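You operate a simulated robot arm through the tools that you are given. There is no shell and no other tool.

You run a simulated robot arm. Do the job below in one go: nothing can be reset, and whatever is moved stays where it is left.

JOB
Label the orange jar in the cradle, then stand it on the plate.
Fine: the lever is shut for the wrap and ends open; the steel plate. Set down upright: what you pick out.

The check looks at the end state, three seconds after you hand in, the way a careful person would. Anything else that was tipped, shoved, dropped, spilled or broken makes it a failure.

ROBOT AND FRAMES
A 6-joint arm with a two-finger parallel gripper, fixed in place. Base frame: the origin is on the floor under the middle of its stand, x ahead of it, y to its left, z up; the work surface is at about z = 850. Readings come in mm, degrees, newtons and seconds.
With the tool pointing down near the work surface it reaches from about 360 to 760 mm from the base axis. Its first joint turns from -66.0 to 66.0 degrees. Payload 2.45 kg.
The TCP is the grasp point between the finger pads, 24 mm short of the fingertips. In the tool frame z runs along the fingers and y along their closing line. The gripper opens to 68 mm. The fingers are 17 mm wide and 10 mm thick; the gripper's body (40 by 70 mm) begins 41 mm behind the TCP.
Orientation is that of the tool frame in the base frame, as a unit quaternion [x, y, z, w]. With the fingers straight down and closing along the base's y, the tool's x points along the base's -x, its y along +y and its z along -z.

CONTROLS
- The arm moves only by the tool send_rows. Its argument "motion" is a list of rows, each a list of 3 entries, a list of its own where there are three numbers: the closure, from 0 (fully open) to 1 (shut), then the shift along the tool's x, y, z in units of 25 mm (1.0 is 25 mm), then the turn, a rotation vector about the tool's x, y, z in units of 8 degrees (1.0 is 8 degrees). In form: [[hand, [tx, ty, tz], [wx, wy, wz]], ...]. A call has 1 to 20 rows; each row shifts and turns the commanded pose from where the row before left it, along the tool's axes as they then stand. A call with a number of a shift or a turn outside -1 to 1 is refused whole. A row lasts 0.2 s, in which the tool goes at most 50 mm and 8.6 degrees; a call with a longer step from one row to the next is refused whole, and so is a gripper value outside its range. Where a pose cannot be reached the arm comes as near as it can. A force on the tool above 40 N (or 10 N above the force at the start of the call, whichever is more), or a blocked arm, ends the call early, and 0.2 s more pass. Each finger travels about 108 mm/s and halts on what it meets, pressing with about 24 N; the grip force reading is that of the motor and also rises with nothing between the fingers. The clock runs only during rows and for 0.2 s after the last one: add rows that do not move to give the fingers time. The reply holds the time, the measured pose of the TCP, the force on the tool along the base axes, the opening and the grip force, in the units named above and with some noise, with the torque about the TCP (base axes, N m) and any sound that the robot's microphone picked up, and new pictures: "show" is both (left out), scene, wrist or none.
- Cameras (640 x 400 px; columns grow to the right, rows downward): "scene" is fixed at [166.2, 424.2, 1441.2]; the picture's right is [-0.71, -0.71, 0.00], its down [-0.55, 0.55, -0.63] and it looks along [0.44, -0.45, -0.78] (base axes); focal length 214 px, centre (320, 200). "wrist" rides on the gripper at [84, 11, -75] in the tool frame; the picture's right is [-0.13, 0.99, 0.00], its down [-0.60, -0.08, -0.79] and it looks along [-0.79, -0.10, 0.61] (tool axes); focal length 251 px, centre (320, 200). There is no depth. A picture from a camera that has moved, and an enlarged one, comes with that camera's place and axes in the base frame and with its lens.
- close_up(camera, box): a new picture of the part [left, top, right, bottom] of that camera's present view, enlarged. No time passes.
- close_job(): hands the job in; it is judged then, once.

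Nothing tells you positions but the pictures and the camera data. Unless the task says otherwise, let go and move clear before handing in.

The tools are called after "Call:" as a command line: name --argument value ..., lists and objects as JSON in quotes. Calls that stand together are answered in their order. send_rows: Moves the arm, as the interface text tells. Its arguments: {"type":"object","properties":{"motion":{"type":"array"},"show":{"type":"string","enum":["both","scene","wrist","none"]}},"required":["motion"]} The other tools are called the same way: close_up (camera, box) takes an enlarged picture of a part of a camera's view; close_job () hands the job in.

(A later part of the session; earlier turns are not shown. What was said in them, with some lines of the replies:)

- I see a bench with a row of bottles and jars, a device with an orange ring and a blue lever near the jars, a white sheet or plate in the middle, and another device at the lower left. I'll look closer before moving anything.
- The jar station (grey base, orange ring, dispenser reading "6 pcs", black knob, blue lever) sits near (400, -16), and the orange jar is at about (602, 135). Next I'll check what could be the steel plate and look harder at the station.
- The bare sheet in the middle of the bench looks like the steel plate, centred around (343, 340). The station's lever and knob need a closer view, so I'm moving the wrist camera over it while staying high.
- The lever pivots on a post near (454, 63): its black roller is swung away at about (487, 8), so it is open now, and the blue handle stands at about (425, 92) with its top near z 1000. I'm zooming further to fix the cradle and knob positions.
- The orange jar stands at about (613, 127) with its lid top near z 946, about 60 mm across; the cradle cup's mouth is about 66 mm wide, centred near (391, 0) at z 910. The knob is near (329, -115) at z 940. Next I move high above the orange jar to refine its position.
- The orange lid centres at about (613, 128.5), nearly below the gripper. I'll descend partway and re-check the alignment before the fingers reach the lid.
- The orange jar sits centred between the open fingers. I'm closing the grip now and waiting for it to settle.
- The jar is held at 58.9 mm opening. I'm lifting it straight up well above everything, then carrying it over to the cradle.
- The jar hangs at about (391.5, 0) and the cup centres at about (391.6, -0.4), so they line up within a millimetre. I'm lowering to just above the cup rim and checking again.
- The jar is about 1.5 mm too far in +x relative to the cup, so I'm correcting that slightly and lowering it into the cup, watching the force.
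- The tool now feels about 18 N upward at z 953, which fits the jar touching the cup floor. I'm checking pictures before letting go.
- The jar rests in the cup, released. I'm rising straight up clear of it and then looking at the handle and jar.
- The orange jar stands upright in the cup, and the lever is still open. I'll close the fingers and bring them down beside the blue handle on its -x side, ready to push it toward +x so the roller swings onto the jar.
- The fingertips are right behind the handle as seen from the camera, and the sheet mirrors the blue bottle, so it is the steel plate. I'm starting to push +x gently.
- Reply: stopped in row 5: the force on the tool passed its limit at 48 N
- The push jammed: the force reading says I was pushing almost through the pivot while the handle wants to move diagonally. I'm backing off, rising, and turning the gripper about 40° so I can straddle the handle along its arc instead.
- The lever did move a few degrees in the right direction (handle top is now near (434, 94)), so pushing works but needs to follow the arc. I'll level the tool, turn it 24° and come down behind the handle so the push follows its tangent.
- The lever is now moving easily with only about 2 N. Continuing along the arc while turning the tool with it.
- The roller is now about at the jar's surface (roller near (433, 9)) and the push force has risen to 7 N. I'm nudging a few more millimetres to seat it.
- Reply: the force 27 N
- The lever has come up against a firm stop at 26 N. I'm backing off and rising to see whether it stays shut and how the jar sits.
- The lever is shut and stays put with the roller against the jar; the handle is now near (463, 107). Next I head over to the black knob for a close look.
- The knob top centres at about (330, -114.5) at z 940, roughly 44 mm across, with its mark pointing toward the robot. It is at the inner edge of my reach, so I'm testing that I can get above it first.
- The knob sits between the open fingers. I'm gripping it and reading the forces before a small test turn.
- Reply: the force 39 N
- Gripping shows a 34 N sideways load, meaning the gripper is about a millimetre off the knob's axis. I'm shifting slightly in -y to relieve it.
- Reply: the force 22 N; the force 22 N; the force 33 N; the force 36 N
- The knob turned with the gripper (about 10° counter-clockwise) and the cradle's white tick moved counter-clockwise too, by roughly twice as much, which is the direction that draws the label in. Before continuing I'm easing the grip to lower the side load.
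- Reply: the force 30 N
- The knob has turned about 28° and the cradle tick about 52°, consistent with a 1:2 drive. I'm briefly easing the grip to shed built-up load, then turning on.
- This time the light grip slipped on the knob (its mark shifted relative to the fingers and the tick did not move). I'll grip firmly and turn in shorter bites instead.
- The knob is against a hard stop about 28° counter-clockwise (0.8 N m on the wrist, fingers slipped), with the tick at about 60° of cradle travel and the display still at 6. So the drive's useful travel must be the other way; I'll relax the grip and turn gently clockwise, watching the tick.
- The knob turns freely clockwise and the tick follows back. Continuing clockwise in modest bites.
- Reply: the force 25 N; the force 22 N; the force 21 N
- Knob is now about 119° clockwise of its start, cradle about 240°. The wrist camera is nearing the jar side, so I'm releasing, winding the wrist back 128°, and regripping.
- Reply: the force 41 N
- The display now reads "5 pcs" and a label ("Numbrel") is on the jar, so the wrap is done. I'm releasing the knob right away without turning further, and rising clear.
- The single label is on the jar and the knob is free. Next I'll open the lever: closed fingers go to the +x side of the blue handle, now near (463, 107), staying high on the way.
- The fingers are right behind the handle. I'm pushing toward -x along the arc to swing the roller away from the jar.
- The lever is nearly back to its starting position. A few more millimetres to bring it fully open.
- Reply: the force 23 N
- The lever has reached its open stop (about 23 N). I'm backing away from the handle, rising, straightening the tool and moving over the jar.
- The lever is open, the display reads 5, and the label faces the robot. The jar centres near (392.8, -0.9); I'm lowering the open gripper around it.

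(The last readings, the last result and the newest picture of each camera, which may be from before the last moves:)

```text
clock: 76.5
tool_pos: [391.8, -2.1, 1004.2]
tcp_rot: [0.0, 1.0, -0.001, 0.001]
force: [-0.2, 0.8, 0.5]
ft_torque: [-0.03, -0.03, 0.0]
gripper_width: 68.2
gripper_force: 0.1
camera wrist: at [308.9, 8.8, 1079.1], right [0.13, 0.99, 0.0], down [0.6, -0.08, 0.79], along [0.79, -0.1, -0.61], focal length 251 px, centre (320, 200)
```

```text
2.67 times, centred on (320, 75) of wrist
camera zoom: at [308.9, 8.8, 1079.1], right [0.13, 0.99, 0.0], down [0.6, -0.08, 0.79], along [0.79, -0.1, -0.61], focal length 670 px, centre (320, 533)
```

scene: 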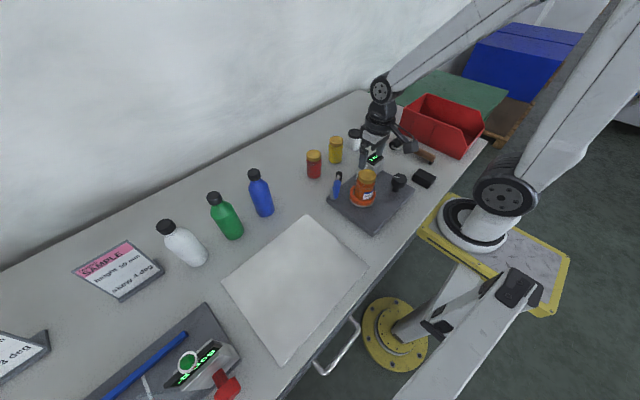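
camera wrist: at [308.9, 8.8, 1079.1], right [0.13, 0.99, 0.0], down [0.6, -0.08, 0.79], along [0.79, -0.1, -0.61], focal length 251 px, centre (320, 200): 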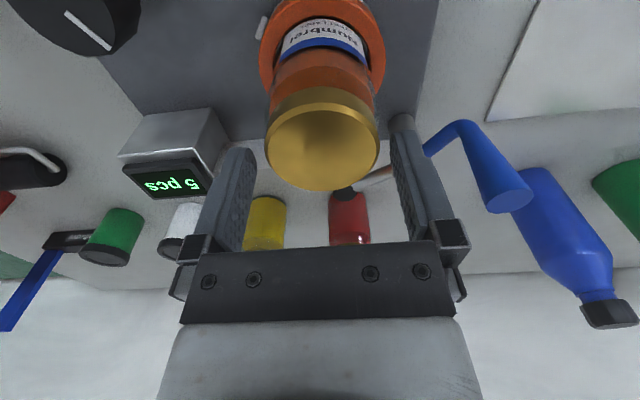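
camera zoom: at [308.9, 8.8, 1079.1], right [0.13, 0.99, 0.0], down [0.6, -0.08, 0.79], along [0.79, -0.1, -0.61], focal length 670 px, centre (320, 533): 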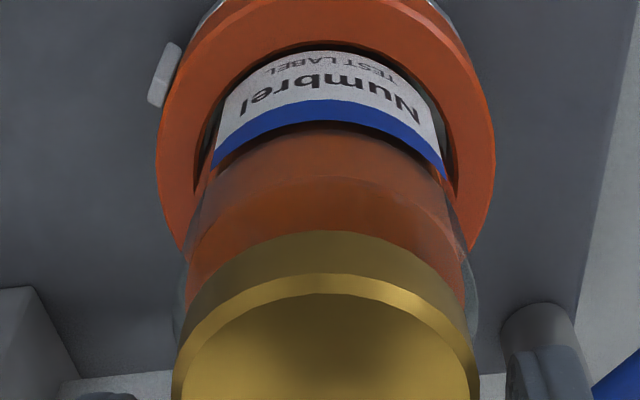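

Call:
send_rows --motion '[[0, [-0.02, 0.06, 0.4], [0, 0, 0]], [0, [0, 0, 0.5], [0, 0, 0]], [0, [0, 0, 0.5], [0, 0, 0]], [0, [0, 0, 0.4], [0, 0, 0]], [0, [0, 0, 0.28], [0, 0, 0]], [0, [0, 0, 0], [0, 0, 0]]]' --show "both"

Call:
close_up --camera "scene" --box '[335, 155, 395, 215]'

```text
clock: 77.9
tool_pos: [393.5, 0.3, 953.0]
tcp_rot: [0.0, 1.0, -0.001, 0.001]
force: [0.4, 0.5, -0.1]
ft_torque: [-0.02, -0.01, -0.01]
gripper_width: 68.0
gripper_force: 0.0
camera wrist: at [309.3, 10.6, 1027.0], right [0.13, 0.99, 0.0], down [0.6, -0.08, 0.79], along [0.79, -0.1, -0.61], focal length 251 px, centre (320, 200)
```

scene: 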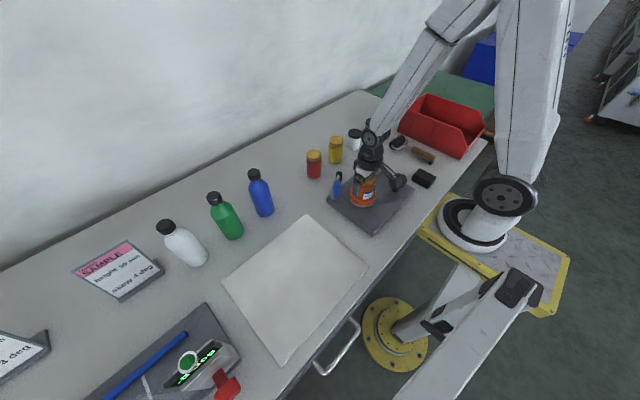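
wrist: 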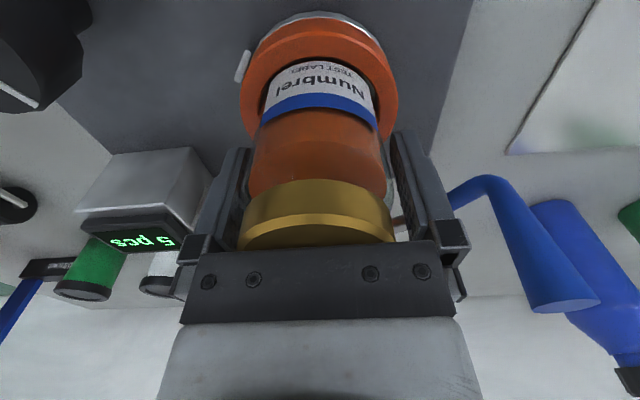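

```text
6.67 times, centred on (365, 185) of scene
camera zoom: at [166.2, 424.2, 1441.2], right [-0.71, -0.71, 0.0], down [-0.55, 0.55, -0.63], along [0.44, -0.45, -0.78], focal length 1430 px, centre (20, 300)
```

zoom: 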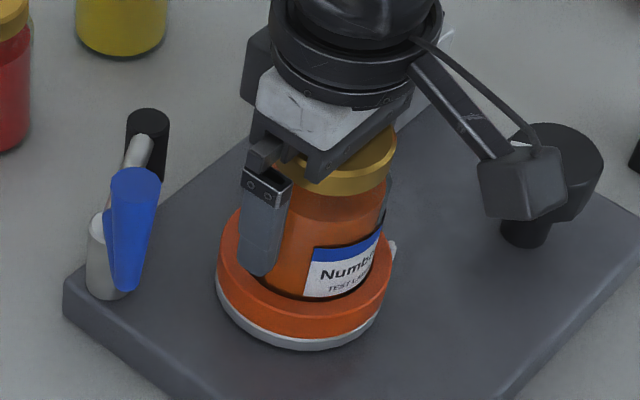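

Call:
send_rows --motion '[[1, [0, -0.02, 0], [0, 0, 0]], [1, [0, 0, 0], [0, 0, 0]], [1, [0, 0, 0], [0, 0, 0]], [1, [0, 0, 0], [0, 0, 0]]]' --show "wrist"

```text
clock: 78.9
tool_pos: [392.0, -0.5, 952.1]
tcp_rot: [0.0, 1.0, -0.001, 0.0]
force: [1.0, 2.6, 2.4]
ft_torque: [0.31, 0.04, -0.03]
gripper_width: 59.1
gripper_force: 24.3
camera wrist: at [309.0, 10.3, 1026.9], right [0.13, 0.99, 0.0], down [0.6, -0.08, 0.79], along [0.79, -0.1, -0.61], focal length 251 px, centre (320, 200)
```

wrist: 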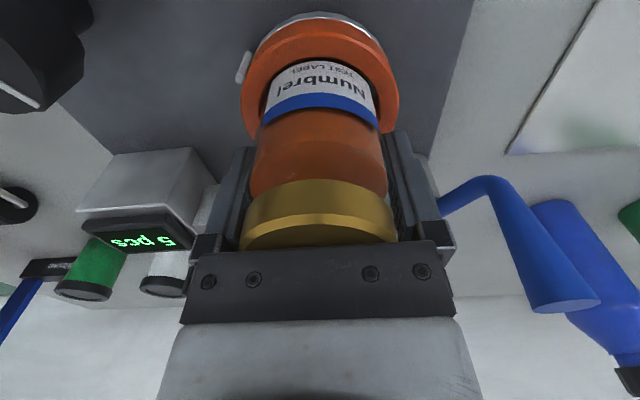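

The jar is held at 59.1 mm. I'm lifting it slowly straight out of the cup, then well above the handle.

Call:
send_rows --motion '[[1, [0, 0, -0.15], [0, 0, 0]], [1, [0, 0, -0.25], [0, 0, 0]], [1, [0, 0, -0.3], [0, 0, 0]], [1, [0, 0, -0.4], [0, 0, 0]], [1, [0, 0, -0.5], [0, 0, 0]], [1, [0, 0, -0.6], [0, 0, 0]], [1, [0, 0, -0.8], [0, 0, 0]], [1, [0, 0, -0.8], [0, 0, 0]], [1, [0, 0, -0.8], [0, 0, 0]], [1, [0, 0, -0.8], [0, 0, 0]], [1, [0, 0, 0], [0, 0, 0]]]' --show "both"

Call:
close_up --camera "scene" --box '[320, 130, 420, 215]'

Call:
close_up --camera "wrist" --box '[200, 20, 440, 170]'

```text
clock: 81.3
tool_pos: [391.1, 0.2, 1087.3]
tcp_rot: [0.001, 1.0, -0.001, 0.001]
force: [-0.8, -0.2, -3.5]
ft_torque: [0.02, 0.0, -0.02]
gripper_width: 59.0
gripper_force: 24.3
camera wrist: at [308.3, 10.2, 1162.5], right [0.13, 0.99, 0.0], down [0.6, -0.08, 0.79], along [0.79, -0.1, -0.61], focal length 251 px, centre (320, 200)
```

scene: 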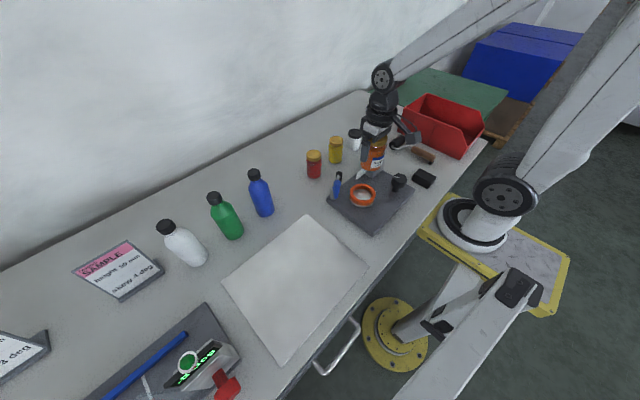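
wrist: 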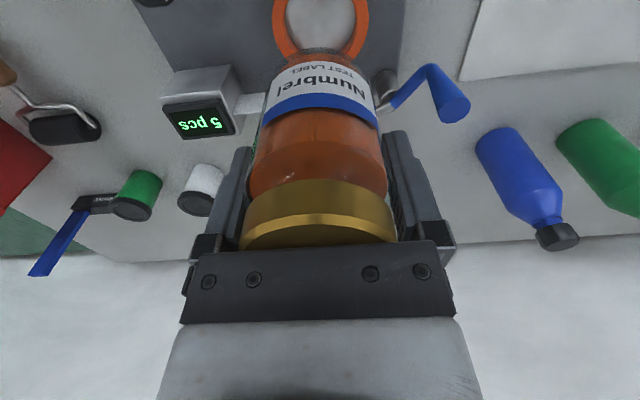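

```text
4.71 times, centred on (370, 172) of scene
camera zoom: at [166.3, 424.2, 1441.2], right [-0.71, -0.71, 0.0], down [-0.55, 0.55, -0.63], along [0.44, -0.45, -0.78], focal length 1009 px, centre (85, 329)
```

zoom: 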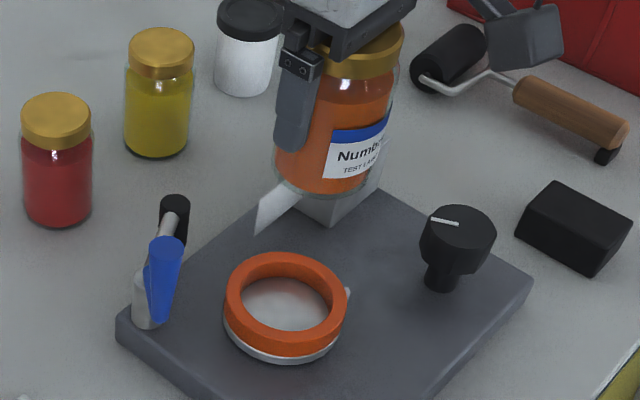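

```text
2.67 times, centred on (320, 95) of wrist
camera zoom: at [308.3, 10.2, 1162.5], right [0.13, 0.99, 0.0], down [0.6, -0.08, 0.79], along [0.79, -0.1, -0.61], focal length 670 px, centre (320, 480)
```

zoom: 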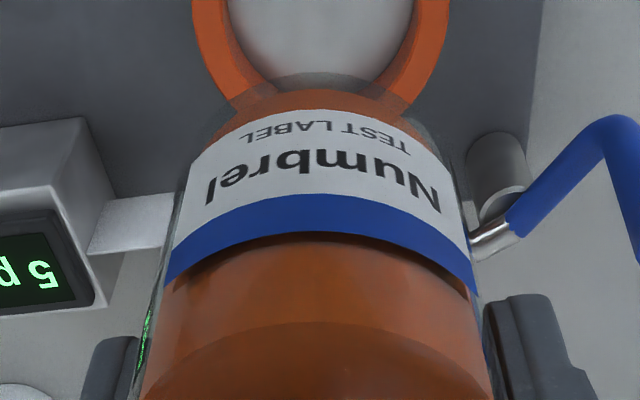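

The labelled jar is out of the cup, and the station is untouched with the lever open. I'm carrying the jar over the steel plate, aiming for about (380, 310).

Call:
send_rows --motion '[[1, [0.02, 0.4, 0], [0, 0, 0]], [1, [0.03, 0.7, 0], [0, 0, 0]], [1, [0.04, 0.9, 0], [0, 0, 0]], [1, [0.04, 0.9, 0], [0, 0, 0]], [1, [0.04, 0.9, 0], [0, 0, 0]], [1, [0.04, 0.9, 0], [0, 0, 0]], [1, [0.04, 0.9, 0], [0, 0, 0]], [1, [0.04, 0.9, 0], [0, 0, 0]], [1, [0.04, 0.9, 0], [0, 0, 0]], [1, [0.04, 0.9, 0], [0, 0, 0]], [1, [0.04, 0.9, 0], [0, 0, 0]], [1, [0.04, 0.9, 0], [0, 0, 0]], [1, [0.03, 0.9, 0], [0, 0, 0]], [1, [0.03, 0.7, 0], [0, 0, 0]], [1, [0.02, 0.5, 0], [0, 0, 0]], [1, [0.02, 0.2, 0], [0, 0, 0]], [1, [0, 0, 0], [0, 0, 0]]]' --show "both"

Call:
close_up --camera "scene" --box '[200, 150, 420, 370]'

```text
clock: 84.9
tool_pos: [379.2, 310.7, 1086.3]
tcp_rot: [0.001, 1.0, 0.0, 0.001]
force: [0.6, 0.2, -4.0]
ft_torque: [-0.04, -0.05, 0.04]
gripper_width: 59.5
gripper_force: 24.3
camera wrist: at [295.1, 320.5, 1161.9], right [0.13, 0.99, 0.0], down [0.6, -0.08, 0.79], along [0.79, -0.1, -0.61], focal length 251 px, centre (320, 200)
```

scene: 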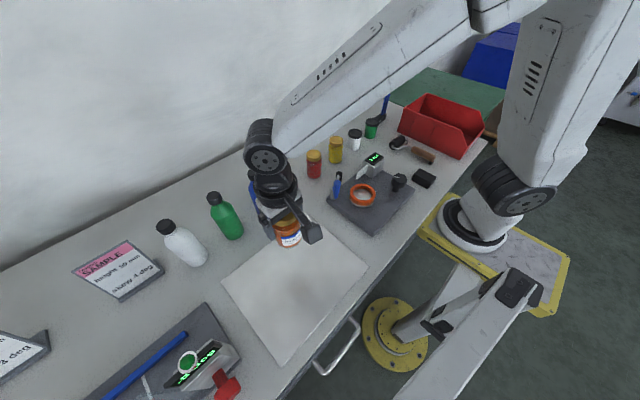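
wrist: 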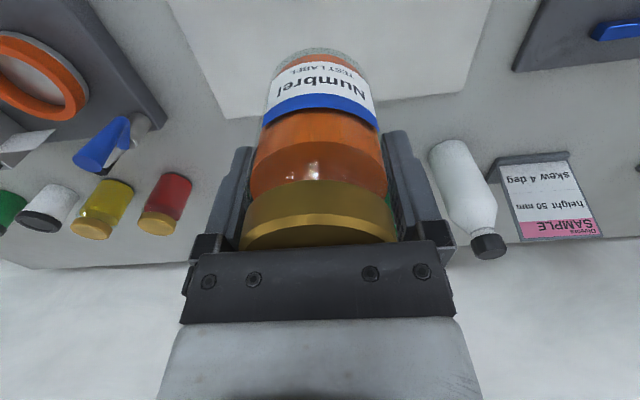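

```text
1.82 times, centred on (310, 260) of scene
camera zoom: at [166.3, 424.3, 1441.2], right [-0.71, -0.71, 0.0], down [-0.55, 0.55, -0.63], along [0.44, -0.45, -0.78], focal length 390 px, centre (338, 91)
```

zoom: 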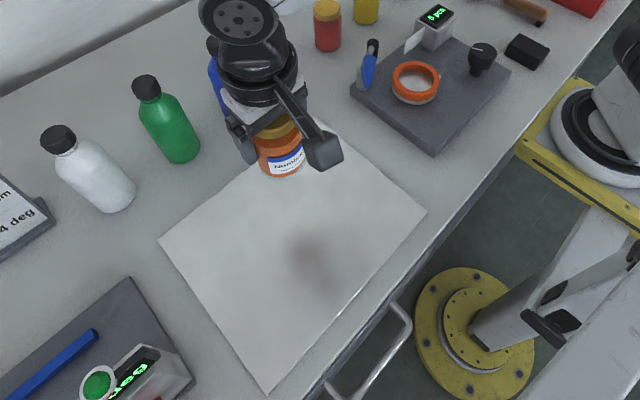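

The jar is over the middle of the plate, with its reflection visible below. Lowering most of the way now, then in small steps to contact.

Call:
send_rows --motion '[[1, [0, 0, 0.5], [0, 0, 0]], [1, [0, 0, 0.8], [0, 0, 0]], [1, [0, 0, 0.8], [0, 0, 0]], [1, [0, 0, 0.8], [0, 0, 0]], [1, [0, 0, 0.8], [0, 0, 0]], [1, [0, 0, 0.8], [0, 0, 0]], [1, [0, 0, 0.6], [0, 0, 0]], [1, [0, 0, 0.4], [0, 0, 0]], [1, [0, 0, 0.3], [0, 0, 0]], [1, [0, 0, 0], [0, 0, 0]]]' --show "both"

Call:
close_up --camera "scene" --box '[240, 200, 360, 300]'

```text
clock: 87.1
tool_pos: [379.6, 310.3, 942.1]
tcp_rot: [0.0, 1.0, -0.001, 0.001]
force: [-0.5, -0.2, -2.1]
ft_torque: [-0.02, -0.06, 0.02]
gripper_width: 59.4
gripper_force: 24.1
camera wrist: at [295.7, 320.1, 1016.2], right [0.13, 0.99, 0.0], down [0.6, -0.08, 0.79], along [0.79, -0.1, -0.61], focal length 251 px, centre (320, 200)
```

scene: 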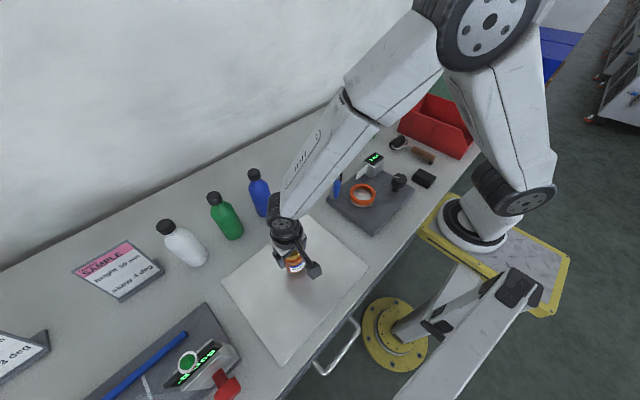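
wrist: 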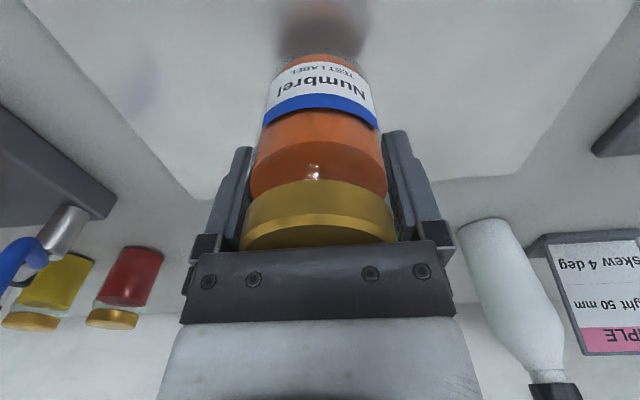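

```text
4.00 times, centred on (300, 250) of scene
camera zoom: at [166.3, 424.3, 1441.2], right [-0.71, -0.71, 0.0], down [-0.55, 0.55, -0.63], along [0.44, -0.45, -0.78], focal length 858 px, centre (400, 0)
```

zoom: 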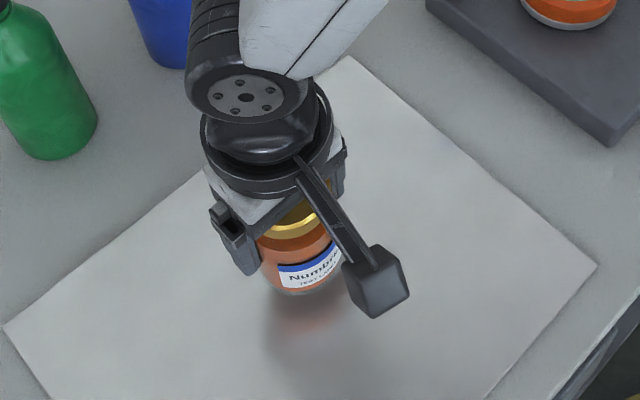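

Call:
send_rows --motion '[[1, [0, 0, 0.25], [0, 0, 0]], [1, [0, 0, 0.25], [0, 0, 0]], [1, [0, 0, 0.2], [0, 0, 0]], [1, [0, 0, 0], [0, 0, 0]]]' --show "none"

```text
clock: 88.1
tool_pos: [380.1, 310.4, 924.5]
tcp_rot: [0.0, 1.0, 0.001, 0.001]
force: [-0.6, 0.7, -3.4]
ft_torque: [0.04, -0.01, -0.02]
gripper_width: 59.2
gripper_force: 23.7
```

Call:
send_rows --motion '[[1, [0, 0, 0.1], [0, 0, 0]], [1, [0, 0, 0.08], [0, 0, 0]], [1, [0, 0, 0], [0, 0, 0]]]' --show "none"

```text
clock: 88.9
tool_pos: [380.0, 309.2, 920.4]
tcp_rot: [0.0, 1.0, 0.0, 0.0]
force: [-0.3, -1.4, -2.8]
ft_torque: [0.0, -0.02, -0.01]
gripper_width: 59.5
gripper_force: 24.0
```

Call:
send_rows --motion '[[1, [0, 0, 0.06], [0, 0, 0]], [1, [0, 0, 0.04], [0, 0, 0]], [1, [0, 0, 0], [0, 0, 0]]]' --show "none"

```text
clock: 89.7
tool_pos: [378.6, 309.0, 917.0]
tcp_rot: [-0.001, 1.0, -0.001, 0.001]
force: [-0.2, -0.2, -3.1]
ft_torque: [-0.04, -0.04, 0.03]
gripper_width: 59.2
gripper_force: 24.0
```

Call:
send_rows --motion '[[1, [0, 0, 0.04], [0, 0, 0]], [1, [0, 0, 0.04], [0, 0, 0]], [1, [0, 0, 0], [0, 0, 0]]]' --show "wrist"

Call:
close_up --camera "wrist" --box '[220, 0, 420, 120]'

```text
clock: 90.5
tool_pos: [379.0, 309.4, 914.1]
tcp_rot: [0.001, 1.0, 0.0, 0.001]
force: [0.0, -0.4, -2.8]
ft_torque: [-0.01, -0.01, 0.02]
gripper_width: 59.1
gripper_force: 23.6
camera wrist: at [294.9, 319.1, 990.2], right [0.13, 0.99, 0.0], down [0.6, -0.08, 0.79], along [0.79, -0.1, -0.61], focal length 251 px, centre (320, 200)
```

wrist: 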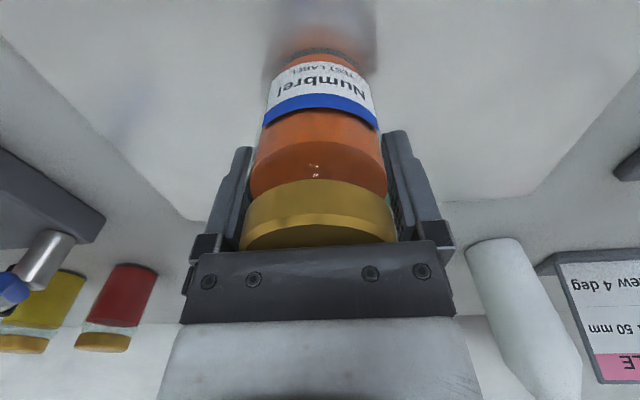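

```text
3.20 times, centred on (320, 60) of wrist
camera zoom: at [294.9, 319.1, 990.2], right [0.13, 0.99, 0.0], down [0.6, -0.08, 0.79], along [0.79, -0.1, -0.61], focal length 805 px, centre (320, 648)
```

zoom: 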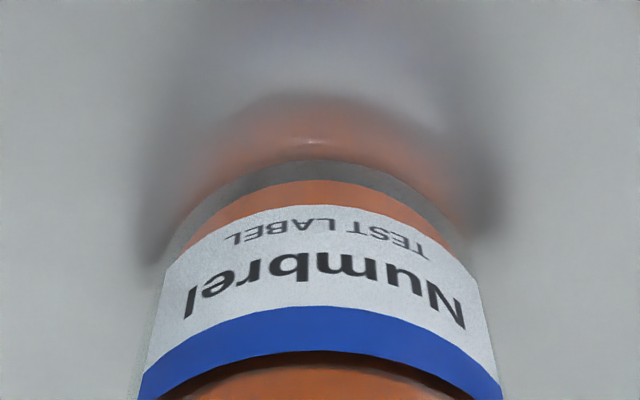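

Call:
send_rows --motion '[[1, [0, 0, 0.04], [0, 0, 0]], [1, [0, 0, 0.03], [0, 0, 0]], [1, [0, 0, 0], [0, 0, 0]]]' --show "none"

```text
clock: 91.3
tool_pos: [378.3, 309.6, 913.4]
tcp_rot: [0.0, 1.0, 0.0, 0.001]
force: [-4.8, -2.9, 14.0]
ft_torque: [0.06, 0.33, 0.15]
gripper_width: 59.3
gripper_force: 23.9
```

Contact with the plate (force went from -3 to +14 N). I'm easing off slightly and opening the gripper.

Call:
send_rows --motion '[[1, [0, 0, -0.025], [0, 0, 0]], [0.5, [0, 0, 0], [0, 0, 0]], [0, [0, 0, 0], [0, 0, 0]], [0, [0, 0, 0], [0, 0, 0]], [0, [0, 0, 0], [0, 0, 0]]]' --show "both"

Call:
close_up --camera "scene" --box '[240, 200, 360, 300]'

Call:
close_up --camera "wrist" --box '[200, 0, 440, 150]'

```text
clock: 92.5
tool_pos: [378.9, 309.2, 913.1]
tcp_rot: [0.0, 1.0, -0.001, 0.001]
force: [0.7, 1.1, 0.3]
ft_torque: [-0.01, -0.02, 0.01]
gripper_width: 68.0
gripper_force: 0.1
camera wrist: at [294.8, 319.6, 988.7], right [0.13, 0.99, 0.0], down [0.6, -0.08, 0.79], along [0.79, -0.1, -0.61], focal length 251 px, centre (320, 200)
```

scene: 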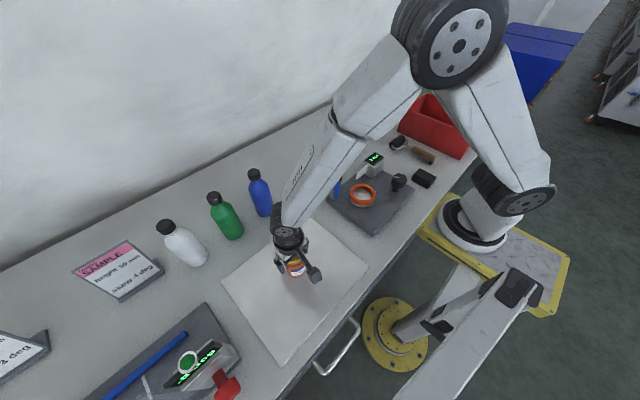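
wrist: 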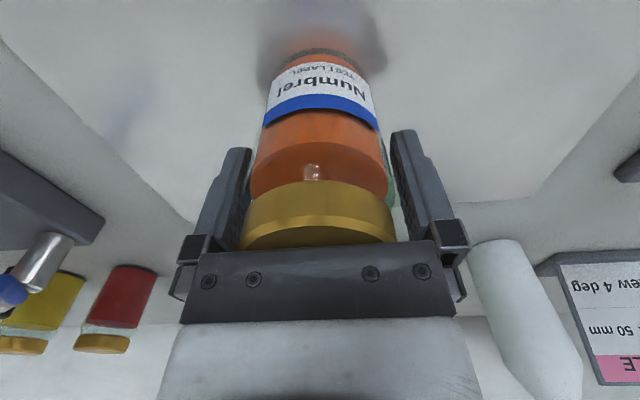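

```text
4.00 times, centred on (300, 250) of scene
camera zoom: at [166.2, 424.2, 1441.2], right [-0.71, -0.71, 0.0], down [-0.55, 0.55, -0.63], along [0.44, -0.45, -0.78], focal length 858 px, centre (400, 0)
```

zoom: 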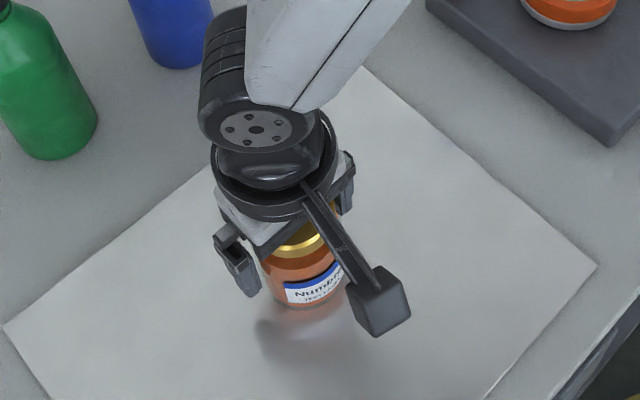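

```text
2.67 times, centred on (320, 75) of wrist
camera zoom: at [294.8, 319.6, 988.7], right [0.13, 0.99, 0.0], down [0.6, -0.08, 0.79], along [0.79, -0.1, -0.61], focal length 670 px, centre (320, 533)
```

zoom: 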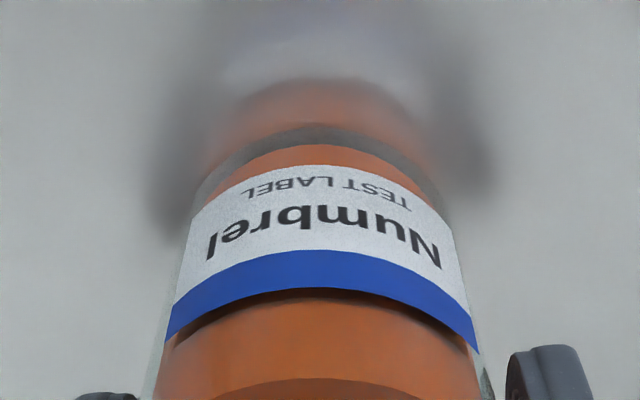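

The jar stands on the plate, released. Rising straight up, slowly at first.

Call:
send_rows --motion '[[0, [0, 0, -0.15], [0, 0, 0]], [0, [0, 0, -0.3], [0, 0, 0]], [0, [0, 0, -0.5], [0, 0, 0]], [0, [0, 0, -0.7], [0, 0, 0]], [0, [0, 0, -0.8], [0, 0, 0]], [0, [0, 0, -0.8], [0, 0, 0]], [0, [0, 0, -0.8], [0, 0, 0]], [0, [0, 0, -0.8], [0, 0, 0]], [0, [0, 0, -0.8], [0, 0, 0]], [0, [0, 0, -0.8], [0, 0, 0]], [0, [0, 0, 0], [0, 0, 0]]]' --show "both"

Call:
close_up --camera "scene" --box '[240, 200, 360, 300]'

Call:
close_up --camera "scene" --box '[300, 100, 480, 240]'

```text
clock: 94.9
tool_pos: [380.6, 308.6, 1075.1]
tcp_rot: [0.0, 1.0, 0.0, 0.0]
force: [-0.6, 0.7, 0.6]
ft_torque: [0.02, -0.01, 0.0]
gripper_width: 67.8
gripper_force: 0.0
camera wrist: at [296.5, 319.1, 1150.8], right [0.13, 0.99, 0.0], down [0.6, -0.08, 0.79], along [0.79, -0.1, -0.61], focal length 251 px, centre (320, 200)
```

scene: 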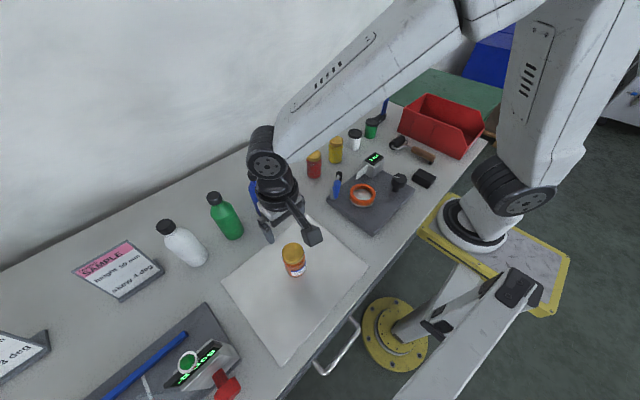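
wrist: 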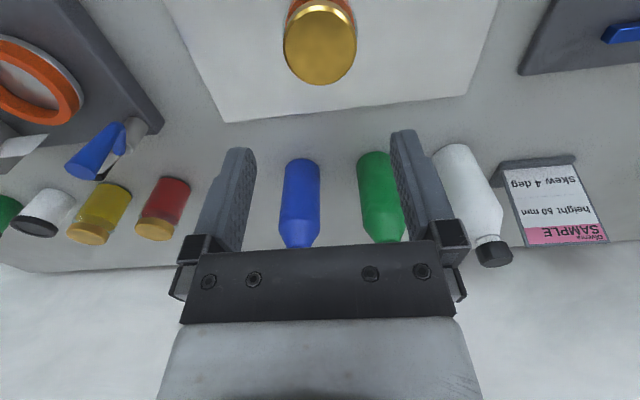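

```text
4.00 times, centred on (300, 250) of scene
camera zoom: at [166.2, 424.2, 1441.2], right [-0.71, -0.71, 0.0], down [-0.55, 0.55, -0.63], along [0.44, -0.45, -0.78], focal length 858 px, centre (400, 0)
```

zoom: 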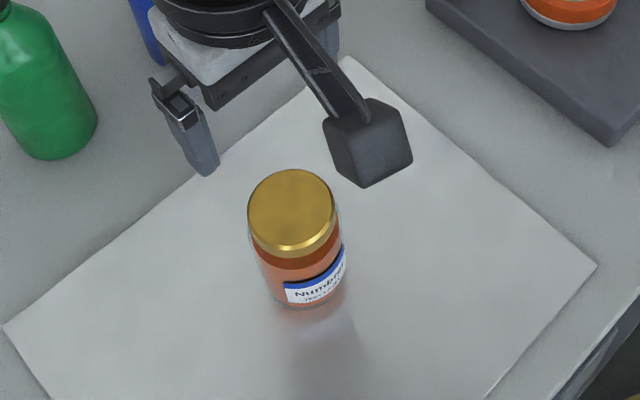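

```text
2.86 times, centred on (390, 170) of scene
camera zoom: at [166.2, 424.2, 1441.2], right [-0.71, -0.71, 0.0], down [-0.55, 0.55, -0.63], along [0.44, -0.45, -0.78], focal length 613 px, centre (120, 286)
```

zoom: 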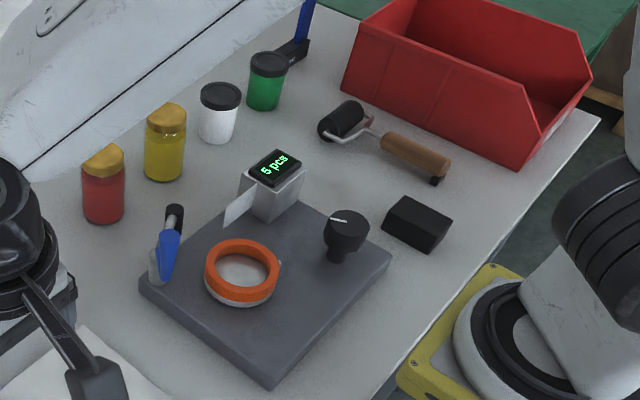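

The labelled orange jar stands upright near the middle of the steel plate, the lever is open, nothing else has moved, and the arm is clear above. I'm handing the job in.

Call:
close_job

```text
The job is handed in.
```

The orange jar is labelled and standing upright near the middle of the steel plate. I've handed the job in, and no verdict has come back yet.

- **Label:** the dispenser counter went from 6 to 5 pcs, and a "Numbrel – TEST LABEL" label is on the jar. It looks level.
- **Lever:** it was shut with the roller against the jar for the wrap. It is now open against its stop.
- **Knob:** my first turn was the wrong way. It hit a stop about 28° counter-clockwise, before any label came out. I turned it back clockwise until the label went on, and left it there instead of returning it to its starting mark.
- **Everything else:** in the last pictures, nothing else was tipped or moved. The gripper is empty and clear above the jar.
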